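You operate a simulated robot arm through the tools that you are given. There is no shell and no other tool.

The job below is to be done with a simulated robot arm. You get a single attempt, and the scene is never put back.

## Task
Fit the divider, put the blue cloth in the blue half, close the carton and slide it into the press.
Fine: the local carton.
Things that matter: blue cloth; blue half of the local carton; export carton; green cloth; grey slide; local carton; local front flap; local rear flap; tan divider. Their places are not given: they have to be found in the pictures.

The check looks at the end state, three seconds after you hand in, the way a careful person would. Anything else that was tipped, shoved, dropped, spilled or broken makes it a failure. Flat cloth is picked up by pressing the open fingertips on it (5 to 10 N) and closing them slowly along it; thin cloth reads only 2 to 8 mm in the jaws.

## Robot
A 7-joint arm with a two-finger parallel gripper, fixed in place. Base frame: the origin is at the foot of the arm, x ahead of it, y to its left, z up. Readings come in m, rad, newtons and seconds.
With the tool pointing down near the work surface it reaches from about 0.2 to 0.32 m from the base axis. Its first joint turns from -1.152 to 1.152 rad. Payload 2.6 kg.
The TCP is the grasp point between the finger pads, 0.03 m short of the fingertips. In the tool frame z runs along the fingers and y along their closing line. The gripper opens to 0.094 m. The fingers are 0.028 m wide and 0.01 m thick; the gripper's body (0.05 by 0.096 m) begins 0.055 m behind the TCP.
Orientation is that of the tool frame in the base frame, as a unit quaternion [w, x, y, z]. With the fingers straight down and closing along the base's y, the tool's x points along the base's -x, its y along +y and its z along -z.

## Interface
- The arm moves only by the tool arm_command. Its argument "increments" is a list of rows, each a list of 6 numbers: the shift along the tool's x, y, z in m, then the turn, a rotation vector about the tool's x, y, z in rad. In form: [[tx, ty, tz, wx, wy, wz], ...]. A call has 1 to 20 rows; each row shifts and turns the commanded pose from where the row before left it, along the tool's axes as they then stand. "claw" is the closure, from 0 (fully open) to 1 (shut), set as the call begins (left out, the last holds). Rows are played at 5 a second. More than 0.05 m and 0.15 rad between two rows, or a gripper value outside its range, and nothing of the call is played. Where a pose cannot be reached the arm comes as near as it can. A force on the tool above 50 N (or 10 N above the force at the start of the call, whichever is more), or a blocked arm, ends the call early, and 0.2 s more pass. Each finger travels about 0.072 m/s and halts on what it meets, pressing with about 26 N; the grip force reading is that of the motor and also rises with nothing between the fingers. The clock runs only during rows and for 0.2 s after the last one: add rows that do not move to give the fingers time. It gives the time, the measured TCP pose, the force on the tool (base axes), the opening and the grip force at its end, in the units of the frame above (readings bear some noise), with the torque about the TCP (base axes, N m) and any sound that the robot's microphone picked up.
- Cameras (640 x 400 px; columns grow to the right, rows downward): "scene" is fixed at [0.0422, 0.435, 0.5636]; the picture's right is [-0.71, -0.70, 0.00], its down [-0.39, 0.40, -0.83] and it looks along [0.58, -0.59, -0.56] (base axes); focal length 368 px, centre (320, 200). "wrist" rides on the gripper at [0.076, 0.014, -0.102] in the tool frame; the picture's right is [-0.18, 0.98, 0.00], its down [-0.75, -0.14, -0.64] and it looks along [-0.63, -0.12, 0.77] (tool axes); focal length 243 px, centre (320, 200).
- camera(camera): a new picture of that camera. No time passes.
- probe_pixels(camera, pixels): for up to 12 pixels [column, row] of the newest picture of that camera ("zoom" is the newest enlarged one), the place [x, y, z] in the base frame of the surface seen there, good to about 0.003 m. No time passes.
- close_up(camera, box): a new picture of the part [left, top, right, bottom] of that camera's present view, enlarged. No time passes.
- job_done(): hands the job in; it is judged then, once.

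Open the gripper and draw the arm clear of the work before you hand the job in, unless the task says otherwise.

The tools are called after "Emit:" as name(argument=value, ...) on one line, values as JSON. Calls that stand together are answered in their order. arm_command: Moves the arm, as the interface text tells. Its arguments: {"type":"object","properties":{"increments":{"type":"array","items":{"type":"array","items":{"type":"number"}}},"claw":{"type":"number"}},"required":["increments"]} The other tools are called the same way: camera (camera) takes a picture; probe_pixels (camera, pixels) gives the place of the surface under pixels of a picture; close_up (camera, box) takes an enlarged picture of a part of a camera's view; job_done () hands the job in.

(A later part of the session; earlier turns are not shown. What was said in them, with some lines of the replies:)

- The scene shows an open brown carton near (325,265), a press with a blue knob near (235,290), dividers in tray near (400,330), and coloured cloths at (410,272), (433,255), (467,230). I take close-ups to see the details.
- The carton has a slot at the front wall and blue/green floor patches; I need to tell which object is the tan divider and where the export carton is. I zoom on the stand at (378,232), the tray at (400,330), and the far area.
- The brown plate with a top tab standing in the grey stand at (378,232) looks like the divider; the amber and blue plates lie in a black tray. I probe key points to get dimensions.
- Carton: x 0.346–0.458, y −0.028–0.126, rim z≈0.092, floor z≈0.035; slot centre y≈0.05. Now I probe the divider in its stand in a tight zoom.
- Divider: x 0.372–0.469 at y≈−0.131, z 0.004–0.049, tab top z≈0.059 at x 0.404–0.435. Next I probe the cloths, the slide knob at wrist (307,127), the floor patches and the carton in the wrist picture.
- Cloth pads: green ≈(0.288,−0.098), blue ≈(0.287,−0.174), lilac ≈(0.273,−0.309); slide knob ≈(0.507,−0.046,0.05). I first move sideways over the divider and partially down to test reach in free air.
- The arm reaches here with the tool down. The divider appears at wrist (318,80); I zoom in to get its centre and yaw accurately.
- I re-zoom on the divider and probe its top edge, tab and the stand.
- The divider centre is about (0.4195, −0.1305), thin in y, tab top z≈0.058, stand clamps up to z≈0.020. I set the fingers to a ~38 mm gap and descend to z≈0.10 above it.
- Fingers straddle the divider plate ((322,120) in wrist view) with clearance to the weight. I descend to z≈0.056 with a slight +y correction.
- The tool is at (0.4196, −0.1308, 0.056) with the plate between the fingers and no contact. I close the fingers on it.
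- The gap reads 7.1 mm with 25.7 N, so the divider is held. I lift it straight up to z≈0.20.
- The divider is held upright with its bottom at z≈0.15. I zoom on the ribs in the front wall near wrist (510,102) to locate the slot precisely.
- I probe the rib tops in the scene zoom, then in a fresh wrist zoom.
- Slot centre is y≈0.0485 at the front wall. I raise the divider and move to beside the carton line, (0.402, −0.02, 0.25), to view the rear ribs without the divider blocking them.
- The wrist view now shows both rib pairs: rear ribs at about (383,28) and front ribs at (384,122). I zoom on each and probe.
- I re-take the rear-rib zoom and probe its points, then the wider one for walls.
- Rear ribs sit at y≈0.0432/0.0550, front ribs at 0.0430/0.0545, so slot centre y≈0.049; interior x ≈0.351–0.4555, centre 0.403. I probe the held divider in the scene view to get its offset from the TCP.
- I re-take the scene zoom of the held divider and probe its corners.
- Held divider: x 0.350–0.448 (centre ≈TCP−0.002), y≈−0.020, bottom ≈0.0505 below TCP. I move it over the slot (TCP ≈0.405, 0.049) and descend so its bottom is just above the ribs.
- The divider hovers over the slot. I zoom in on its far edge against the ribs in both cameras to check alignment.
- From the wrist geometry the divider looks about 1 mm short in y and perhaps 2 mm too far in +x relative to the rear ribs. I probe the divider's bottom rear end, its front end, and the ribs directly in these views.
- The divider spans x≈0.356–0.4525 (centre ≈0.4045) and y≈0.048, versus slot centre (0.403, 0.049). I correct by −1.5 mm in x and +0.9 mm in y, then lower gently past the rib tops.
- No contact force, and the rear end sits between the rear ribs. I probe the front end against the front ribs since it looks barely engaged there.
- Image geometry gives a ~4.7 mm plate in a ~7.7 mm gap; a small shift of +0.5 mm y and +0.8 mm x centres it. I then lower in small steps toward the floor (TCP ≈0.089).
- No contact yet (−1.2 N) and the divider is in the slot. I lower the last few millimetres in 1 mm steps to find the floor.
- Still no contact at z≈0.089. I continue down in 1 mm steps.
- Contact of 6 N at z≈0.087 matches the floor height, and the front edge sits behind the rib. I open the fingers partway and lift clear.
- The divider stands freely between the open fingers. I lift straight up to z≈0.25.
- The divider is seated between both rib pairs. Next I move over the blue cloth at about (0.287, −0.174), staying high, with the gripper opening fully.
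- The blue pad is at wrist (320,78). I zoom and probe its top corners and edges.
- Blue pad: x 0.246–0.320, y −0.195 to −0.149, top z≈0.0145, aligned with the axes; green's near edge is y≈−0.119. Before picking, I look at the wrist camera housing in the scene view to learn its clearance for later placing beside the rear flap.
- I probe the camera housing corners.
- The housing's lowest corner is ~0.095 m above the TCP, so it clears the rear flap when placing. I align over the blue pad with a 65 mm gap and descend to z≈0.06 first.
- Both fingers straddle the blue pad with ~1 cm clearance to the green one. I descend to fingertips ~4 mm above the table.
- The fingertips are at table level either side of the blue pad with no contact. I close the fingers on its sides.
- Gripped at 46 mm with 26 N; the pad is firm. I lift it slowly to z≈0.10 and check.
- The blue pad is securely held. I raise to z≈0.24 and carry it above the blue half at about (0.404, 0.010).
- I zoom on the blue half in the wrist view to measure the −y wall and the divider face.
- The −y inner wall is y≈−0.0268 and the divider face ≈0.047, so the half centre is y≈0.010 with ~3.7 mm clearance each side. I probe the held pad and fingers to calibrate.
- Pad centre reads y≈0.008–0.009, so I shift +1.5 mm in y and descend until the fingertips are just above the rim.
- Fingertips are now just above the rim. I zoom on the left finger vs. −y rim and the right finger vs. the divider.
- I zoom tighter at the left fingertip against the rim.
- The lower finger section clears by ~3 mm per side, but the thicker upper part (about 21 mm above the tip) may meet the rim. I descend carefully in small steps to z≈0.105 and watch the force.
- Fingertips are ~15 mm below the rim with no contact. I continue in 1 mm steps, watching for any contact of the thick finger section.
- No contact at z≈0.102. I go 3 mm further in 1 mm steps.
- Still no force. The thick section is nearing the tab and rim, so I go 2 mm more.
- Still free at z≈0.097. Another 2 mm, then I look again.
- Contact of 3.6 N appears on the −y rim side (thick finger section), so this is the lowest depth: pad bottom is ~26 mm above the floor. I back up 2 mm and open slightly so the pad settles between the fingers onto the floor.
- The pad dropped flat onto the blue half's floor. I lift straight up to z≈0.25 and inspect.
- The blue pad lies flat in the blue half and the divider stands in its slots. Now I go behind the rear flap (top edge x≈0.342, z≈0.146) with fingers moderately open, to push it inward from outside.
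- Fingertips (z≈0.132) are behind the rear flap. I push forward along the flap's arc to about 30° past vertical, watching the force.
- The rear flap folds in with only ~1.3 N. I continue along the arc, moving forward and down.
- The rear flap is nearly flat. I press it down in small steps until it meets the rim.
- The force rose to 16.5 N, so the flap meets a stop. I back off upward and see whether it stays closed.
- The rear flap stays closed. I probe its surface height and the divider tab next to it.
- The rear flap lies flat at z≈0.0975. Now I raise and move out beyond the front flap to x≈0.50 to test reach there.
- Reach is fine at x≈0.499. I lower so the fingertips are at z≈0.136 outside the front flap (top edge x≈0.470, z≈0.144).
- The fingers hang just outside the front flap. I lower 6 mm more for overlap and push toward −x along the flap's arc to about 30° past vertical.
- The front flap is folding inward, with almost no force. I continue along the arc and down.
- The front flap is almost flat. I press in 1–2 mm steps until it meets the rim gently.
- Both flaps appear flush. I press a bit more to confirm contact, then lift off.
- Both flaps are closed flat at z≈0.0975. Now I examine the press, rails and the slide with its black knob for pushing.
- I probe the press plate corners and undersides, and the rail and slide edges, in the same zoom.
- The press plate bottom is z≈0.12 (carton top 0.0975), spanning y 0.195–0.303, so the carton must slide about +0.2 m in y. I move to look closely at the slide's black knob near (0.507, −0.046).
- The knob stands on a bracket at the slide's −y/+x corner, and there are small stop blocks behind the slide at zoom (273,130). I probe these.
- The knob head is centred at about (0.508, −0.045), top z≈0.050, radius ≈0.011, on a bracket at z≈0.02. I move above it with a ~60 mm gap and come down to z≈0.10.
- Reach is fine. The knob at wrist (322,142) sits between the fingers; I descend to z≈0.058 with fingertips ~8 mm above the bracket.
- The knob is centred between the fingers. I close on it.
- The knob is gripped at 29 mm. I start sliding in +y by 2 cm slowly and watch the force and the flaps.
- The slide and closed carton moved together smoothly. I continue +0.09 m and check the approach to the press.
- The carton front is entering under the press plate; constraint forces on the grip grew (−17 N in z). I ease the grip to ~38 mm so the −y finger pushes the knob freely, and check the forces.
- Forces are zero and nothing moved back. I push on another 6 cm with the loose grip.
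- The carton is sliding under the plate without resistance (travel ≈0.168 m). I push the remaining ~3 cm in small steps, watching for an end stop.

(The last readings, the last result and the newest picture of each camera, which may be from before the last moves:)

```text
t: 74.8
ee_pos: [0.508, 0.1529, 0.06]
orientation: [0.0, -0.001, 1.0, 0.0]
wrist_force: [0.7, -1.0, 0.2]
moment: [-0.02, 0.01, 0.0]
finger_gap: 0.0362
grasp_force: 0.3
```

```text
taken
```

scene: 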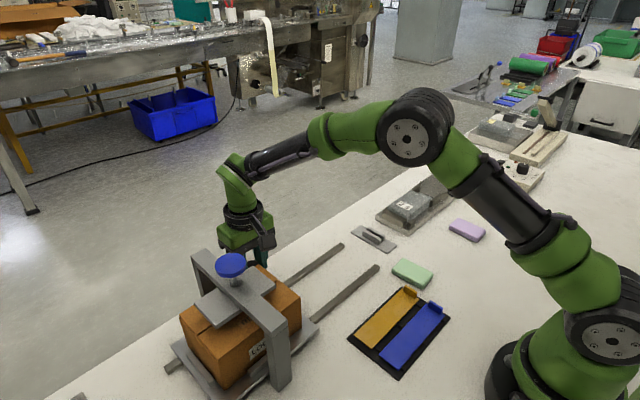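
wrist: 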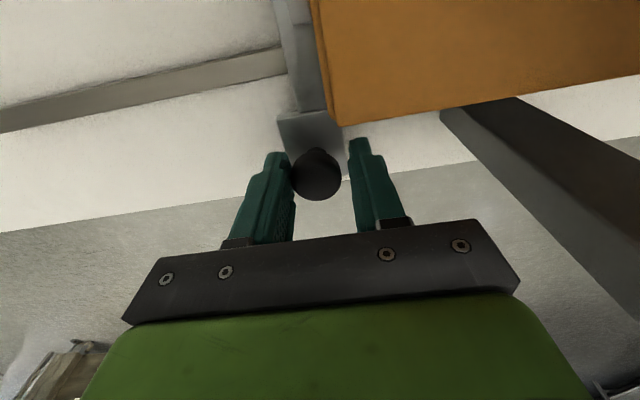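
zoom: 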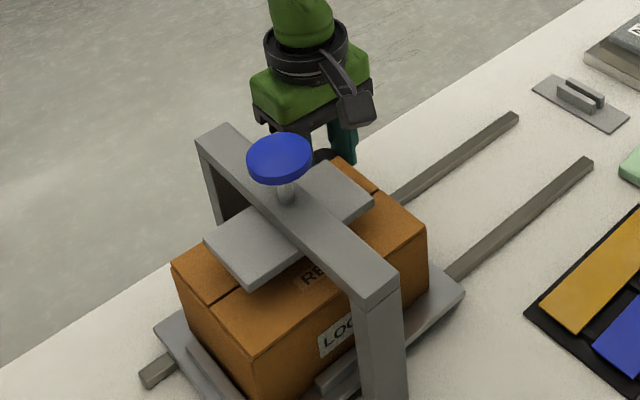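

The carton sits under the plate. I probe its end faces and slide edges to compare with the press plate's centre (y≈0.249).

Emit:
close_up(camera="scene", box=[140, 190, 360, 380])

Emit:
probe_pixels(camera="zoom", pixels=[[178, 268], [250, 345], [425, 230], [340, 165], [215, 245], [365, 205], [190, 355], [165, 330], [460, 295], [150, 375], [240, 280], [300, 170]])

```text
2.11 times, centred on (250, 285) of scene
```

zoom: 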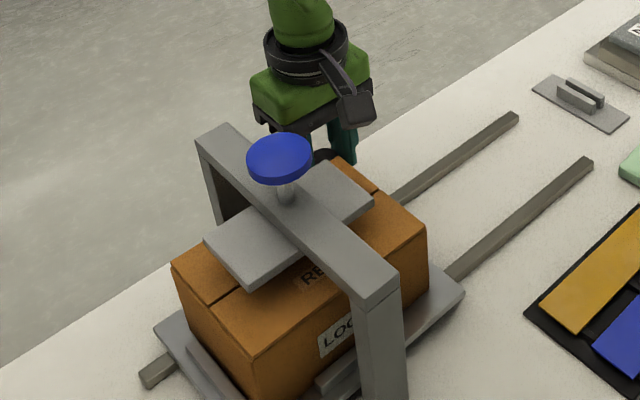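

```text
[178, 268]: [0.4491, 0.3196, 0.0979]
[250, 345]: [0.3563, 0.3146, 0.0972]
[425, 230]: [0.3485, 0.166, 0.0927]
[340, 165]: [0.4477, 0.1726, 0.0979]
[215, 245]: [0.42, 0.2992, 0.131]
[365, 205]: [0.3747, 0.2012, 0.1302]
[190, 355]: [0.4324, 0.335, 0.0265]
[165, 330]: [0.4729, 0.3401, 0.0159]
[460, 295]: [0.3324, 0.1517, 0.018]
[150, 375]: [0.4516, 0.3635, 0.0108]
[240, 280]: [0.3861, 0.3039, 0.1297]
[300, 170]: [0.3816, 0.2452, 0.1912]
```

The carton centre is y≈0.244, about 5 mm short of the plate centre. I push a few millimetres more in small steps and look for a stop.

Emit:
arm_command(increments=[[0, 0.002, 0, 0, 0, 0], [0, 0.002, 0, 0, 0, 0], [0, 0.001, 0, 0, 0, 0], [0, 0, 0, 0, 0, 0]], claw=0.62)

```text
t: 75.8
ee_pos: [0.5082, 0.1583, 0.0593]
orientation: [0.001, 0.001, 1.0, 0.0]
wrist_force: [0.4, -1.1, 0.7]
moment: [-0.01, -0.04, 0.0]
finger_gap: 0.0365
grasp_force: 0.2
```

No stop yet; travel ≈0.20 m puts the carton centre at y≈0.249, aligned with the press. I nudge 2 mm more to feel for an end stop.

Emit:
arm_command(increments=[[0, 0.001, 0, 0, 0, 0], [0, 0.001, 0, 0, 0, 0], [0, 0, 0, 0, 0, 0]], claw=0.62)

Emit:
close_up(camera="scene", box=[140, 190, 360, 380])

Emit:
probe_pixels(camera="zoom", pixels=[[170, 265], [176, 270], [246, 350], [428, 232], [343, 160], [210, 243], [368, 205], [160, 325], [463, 293], [150, 375], [142, 375], [250, 285]])

```text
t: 76.6
ee_pos: [0.5082, 0.1596, 0.0612]
orientation: [0.0, 0.001, 1.0, 0.0]
wrist_force: [-1.0, -5.9, 1.5]
moment: [-0.1, 0.03, -0.03]
finger_gap: 0.0389
grasp_force: 2.8
```

```text
2.11 times, centred on (250, 285) of scene
```

zoom: 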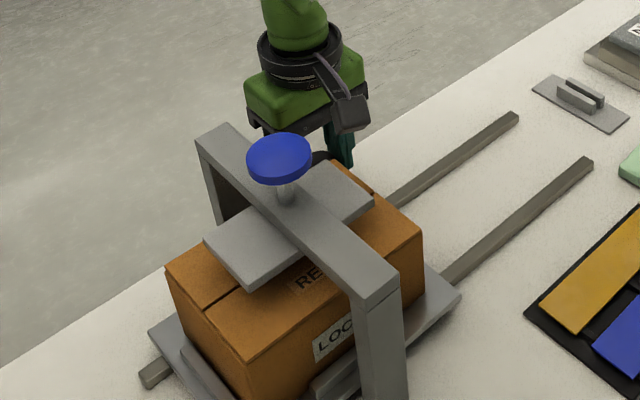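

```text
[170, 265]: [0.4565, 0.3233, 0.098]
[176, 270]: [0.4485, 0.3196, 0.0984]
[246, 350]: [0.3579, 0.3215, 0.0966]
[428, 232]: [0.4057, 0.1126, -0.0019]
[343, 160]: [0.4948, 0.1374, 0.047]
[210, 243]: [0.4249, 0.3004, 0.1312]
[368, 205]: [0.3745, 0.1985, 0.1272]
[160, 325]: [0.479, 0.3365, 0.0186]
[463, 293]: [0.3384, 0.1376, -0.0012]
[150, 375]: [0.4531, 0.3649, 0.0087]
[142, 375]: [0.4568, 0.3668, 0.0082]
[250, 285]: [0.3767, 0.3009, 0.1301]
```

A −5.9 N reaction shows the slide has reached its end stop. I back off 4.8 mm to centre the knob between the fingers and open slightly.

Emit:
arm_command(increments=[[0, -0.002, 0, 0, 0, 0], [0, -0.0028, 0, 0, 0, 0], [0, 0, 0, 0, 0, 0]], claw=0.62)

Emit:
arm_command(increments=[[0, 0, 0, 0, 0, 0], [0, 0, 0, 0, 0, 0], [0, 0, 0, 0, 0, 0]], claw=0.4)

Emit:
camera(camera="wrist")

Emit:
camera(camera="scene")

```text
t: 77.4
ee_pos: [0.5082, 0.1557, 0.0596]
orientation: [-0.001, 0.0, 1.0, 0.0]
wrist_force: [0.5, -0.4, 0.1]
moment: [0.03, 0.0, -0.01]
finger_gap: 0.0356
grasp_force: 0.1
```

```text
t: 78.2
ee_pos: [0.5077, 0.1558, 0.0597]
orientation: [0.0, 0.0, 1.0, 0.0]
wrist_force: [0.7, 0.2, 0.1]
moment: [-0.02, -0.02, -0.02]
finger_gap: 0.0565
grasp_force: 0.0
```

```text
taken
```

wrist: 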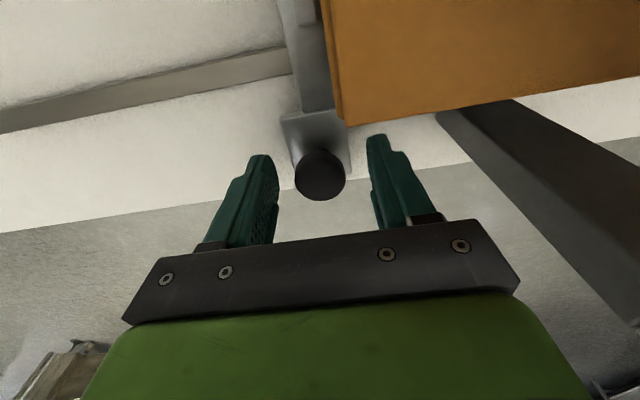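

```text
taken
```

scene: 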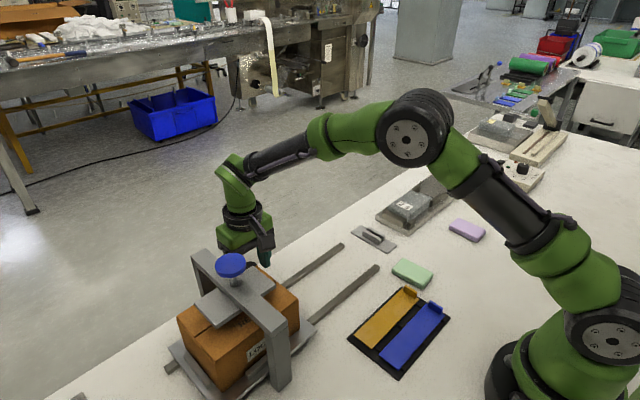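

The knob is free between the open fingers. I lift straight up clear of it, then move away from the press toward the middle.

Emit:
arm_command(increments=[[0, 0, -0.01, 0, 0, 0], [0, 0, -0.02, 0, 0, 0], [0, 0, -0.025, 0, 0, 0], [0, 0, -0.03, 0, 0, 0], [0, 0, -0.03, 0, 0, 0], [0, 0, -0.03, 0, 0, 0], [0, 0, -0.03, 0, 0, 0], [0, 0, -0.02, 0, 0, 0], [0, -0.03, 0, 0, 0, 0], [0, -0.035, 0, 0, 0, 0], [0.01, -0.035, 0, 0, 0, 0], [0.02, -0.035, 0, 0, 0, 0], [0.02, -0.03, 0, 0, 0, 0], [0.02, 0, 0, 0, 0, 0], [0, 0, 0, 0, 0, 0]], claw=0.0)

Emit:
camera(camera="scene")

Emit:
close_up(camera="scene", box=[140, 220, 360, 400])

Emit:
camera(camera="wrist")

```text
t: 81.4
ee_pos: [0.4375, -0.0085, 0.2546]
orientation: [0.0, -0.002, 1.0, 0.0]
wrist_force: [0.2, 0.0, -0.3]
moment: [-0.01, -0.02, 0.0]
finger_gap: 0.094
grasp_force: 0.0
```

```text
taken
```

scene: 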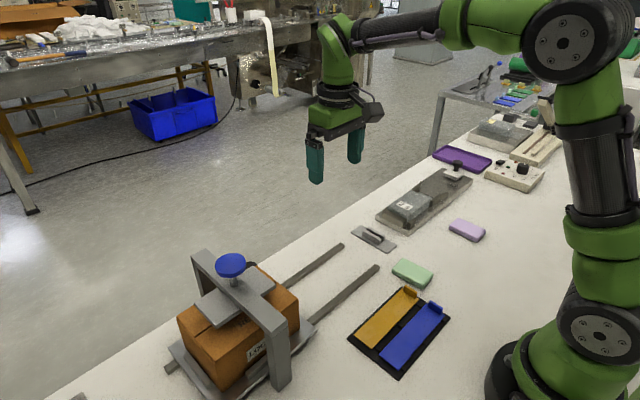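

```text
2.22 times, centred on (250, 310) of scene
```

zoom: 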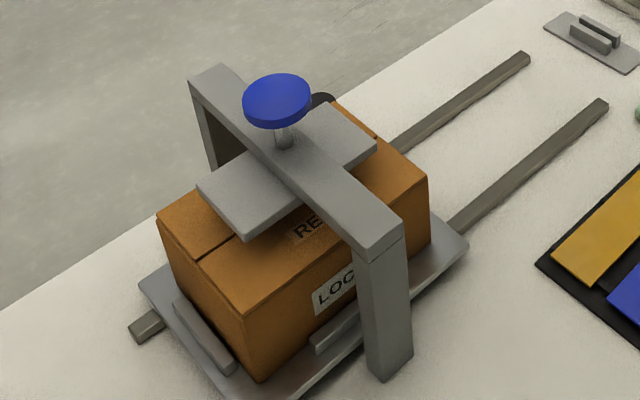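

```text
taken
```

wrist: 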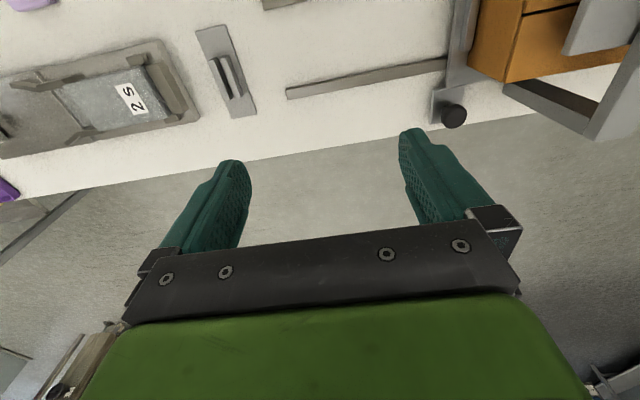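

The arm is clear and the carton sits under the press plate. I verify the flap heights and the final slide position once more.

Emit:
close_up(camera="scene", box=[140, 220, 360, 400])

Emit:
probe_pixels(camera="zoom", pixels=[[165, 218], [190, 240], [215, 230], [240, 270], [230, 345], [300, 270], [400, 175], [360, 130], [255, 330], [425, 185], [325, 100], [245, 360]])

Emit:
close_up(camera="wrist", box=[400, 0, 640, 150])

```text
2.22 times, centred on (250, 310) of scene
```

zoom: 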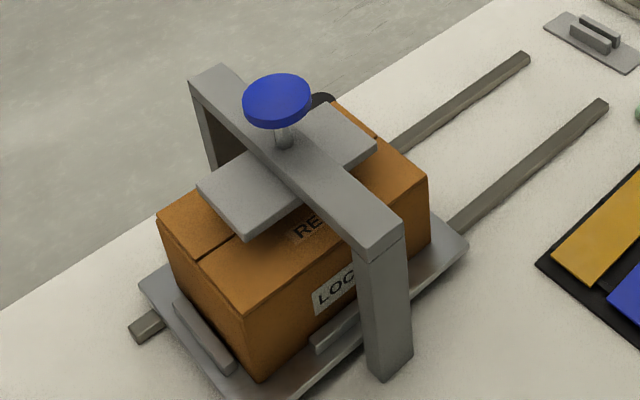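

```text
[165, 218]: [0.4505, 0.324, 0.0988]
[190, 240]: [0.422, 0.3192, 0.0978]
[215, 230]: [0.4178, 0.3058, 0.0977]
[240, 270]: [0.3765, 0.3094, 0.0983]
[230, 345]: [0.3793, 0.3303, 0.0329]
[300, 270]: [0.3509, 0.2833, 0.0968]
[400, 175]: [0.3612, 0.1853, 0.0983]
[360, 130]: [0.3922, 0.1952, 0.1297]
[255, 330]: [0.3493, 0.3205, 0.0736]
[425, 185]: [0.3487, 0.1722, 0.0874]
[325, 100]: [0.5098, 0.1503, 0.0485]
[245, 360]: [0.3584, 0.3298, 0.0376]
```

```text
2.67 times, centred on (520, 75) of wrist
```

zoom: 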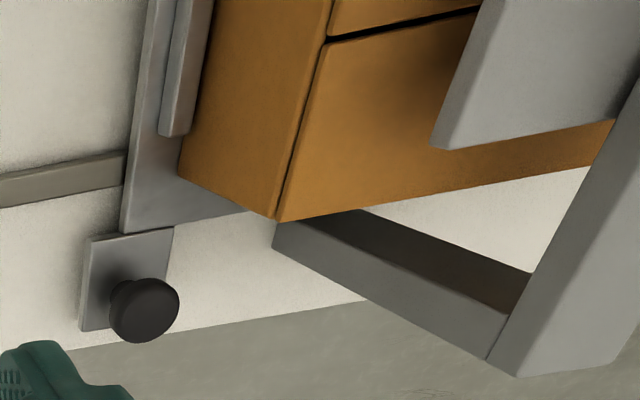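

The flaps lie flat at z≈0.098. The carton spans y≈0.17–0.325, centred under the press plate with the slide at its stop. The other items look undisturbed and the gripper is open and clear, so I hand the job in.

Emit:
job_done()

```text
The job is handed in.
```

I finished the job and handed it in; the result of the check has not come back yet.

- **Divider:** the tan divider went down between both rib pairs in the local carton and reached the floor.
- **Blue cloth:** it lies flat in the blue half. My fingers were too thick to lower it all the way, so I released it about 26 mm above the floor and it dropped in level.
- **Carton:** both flaps are closed and flat at about z = 0.098 m.
- **Press:** I pushed the grey slide by its black knob about 0.20 m until it met its end stop. The carton is now centred under the press plate, at roughly y = 0.17 to 0.325 m.

I did not touch the green cloth, and I never saw an export carton in any picture. In the last pictures the other items on the bench looked undisturbed. The gripper is open and the arm is clear of the work.
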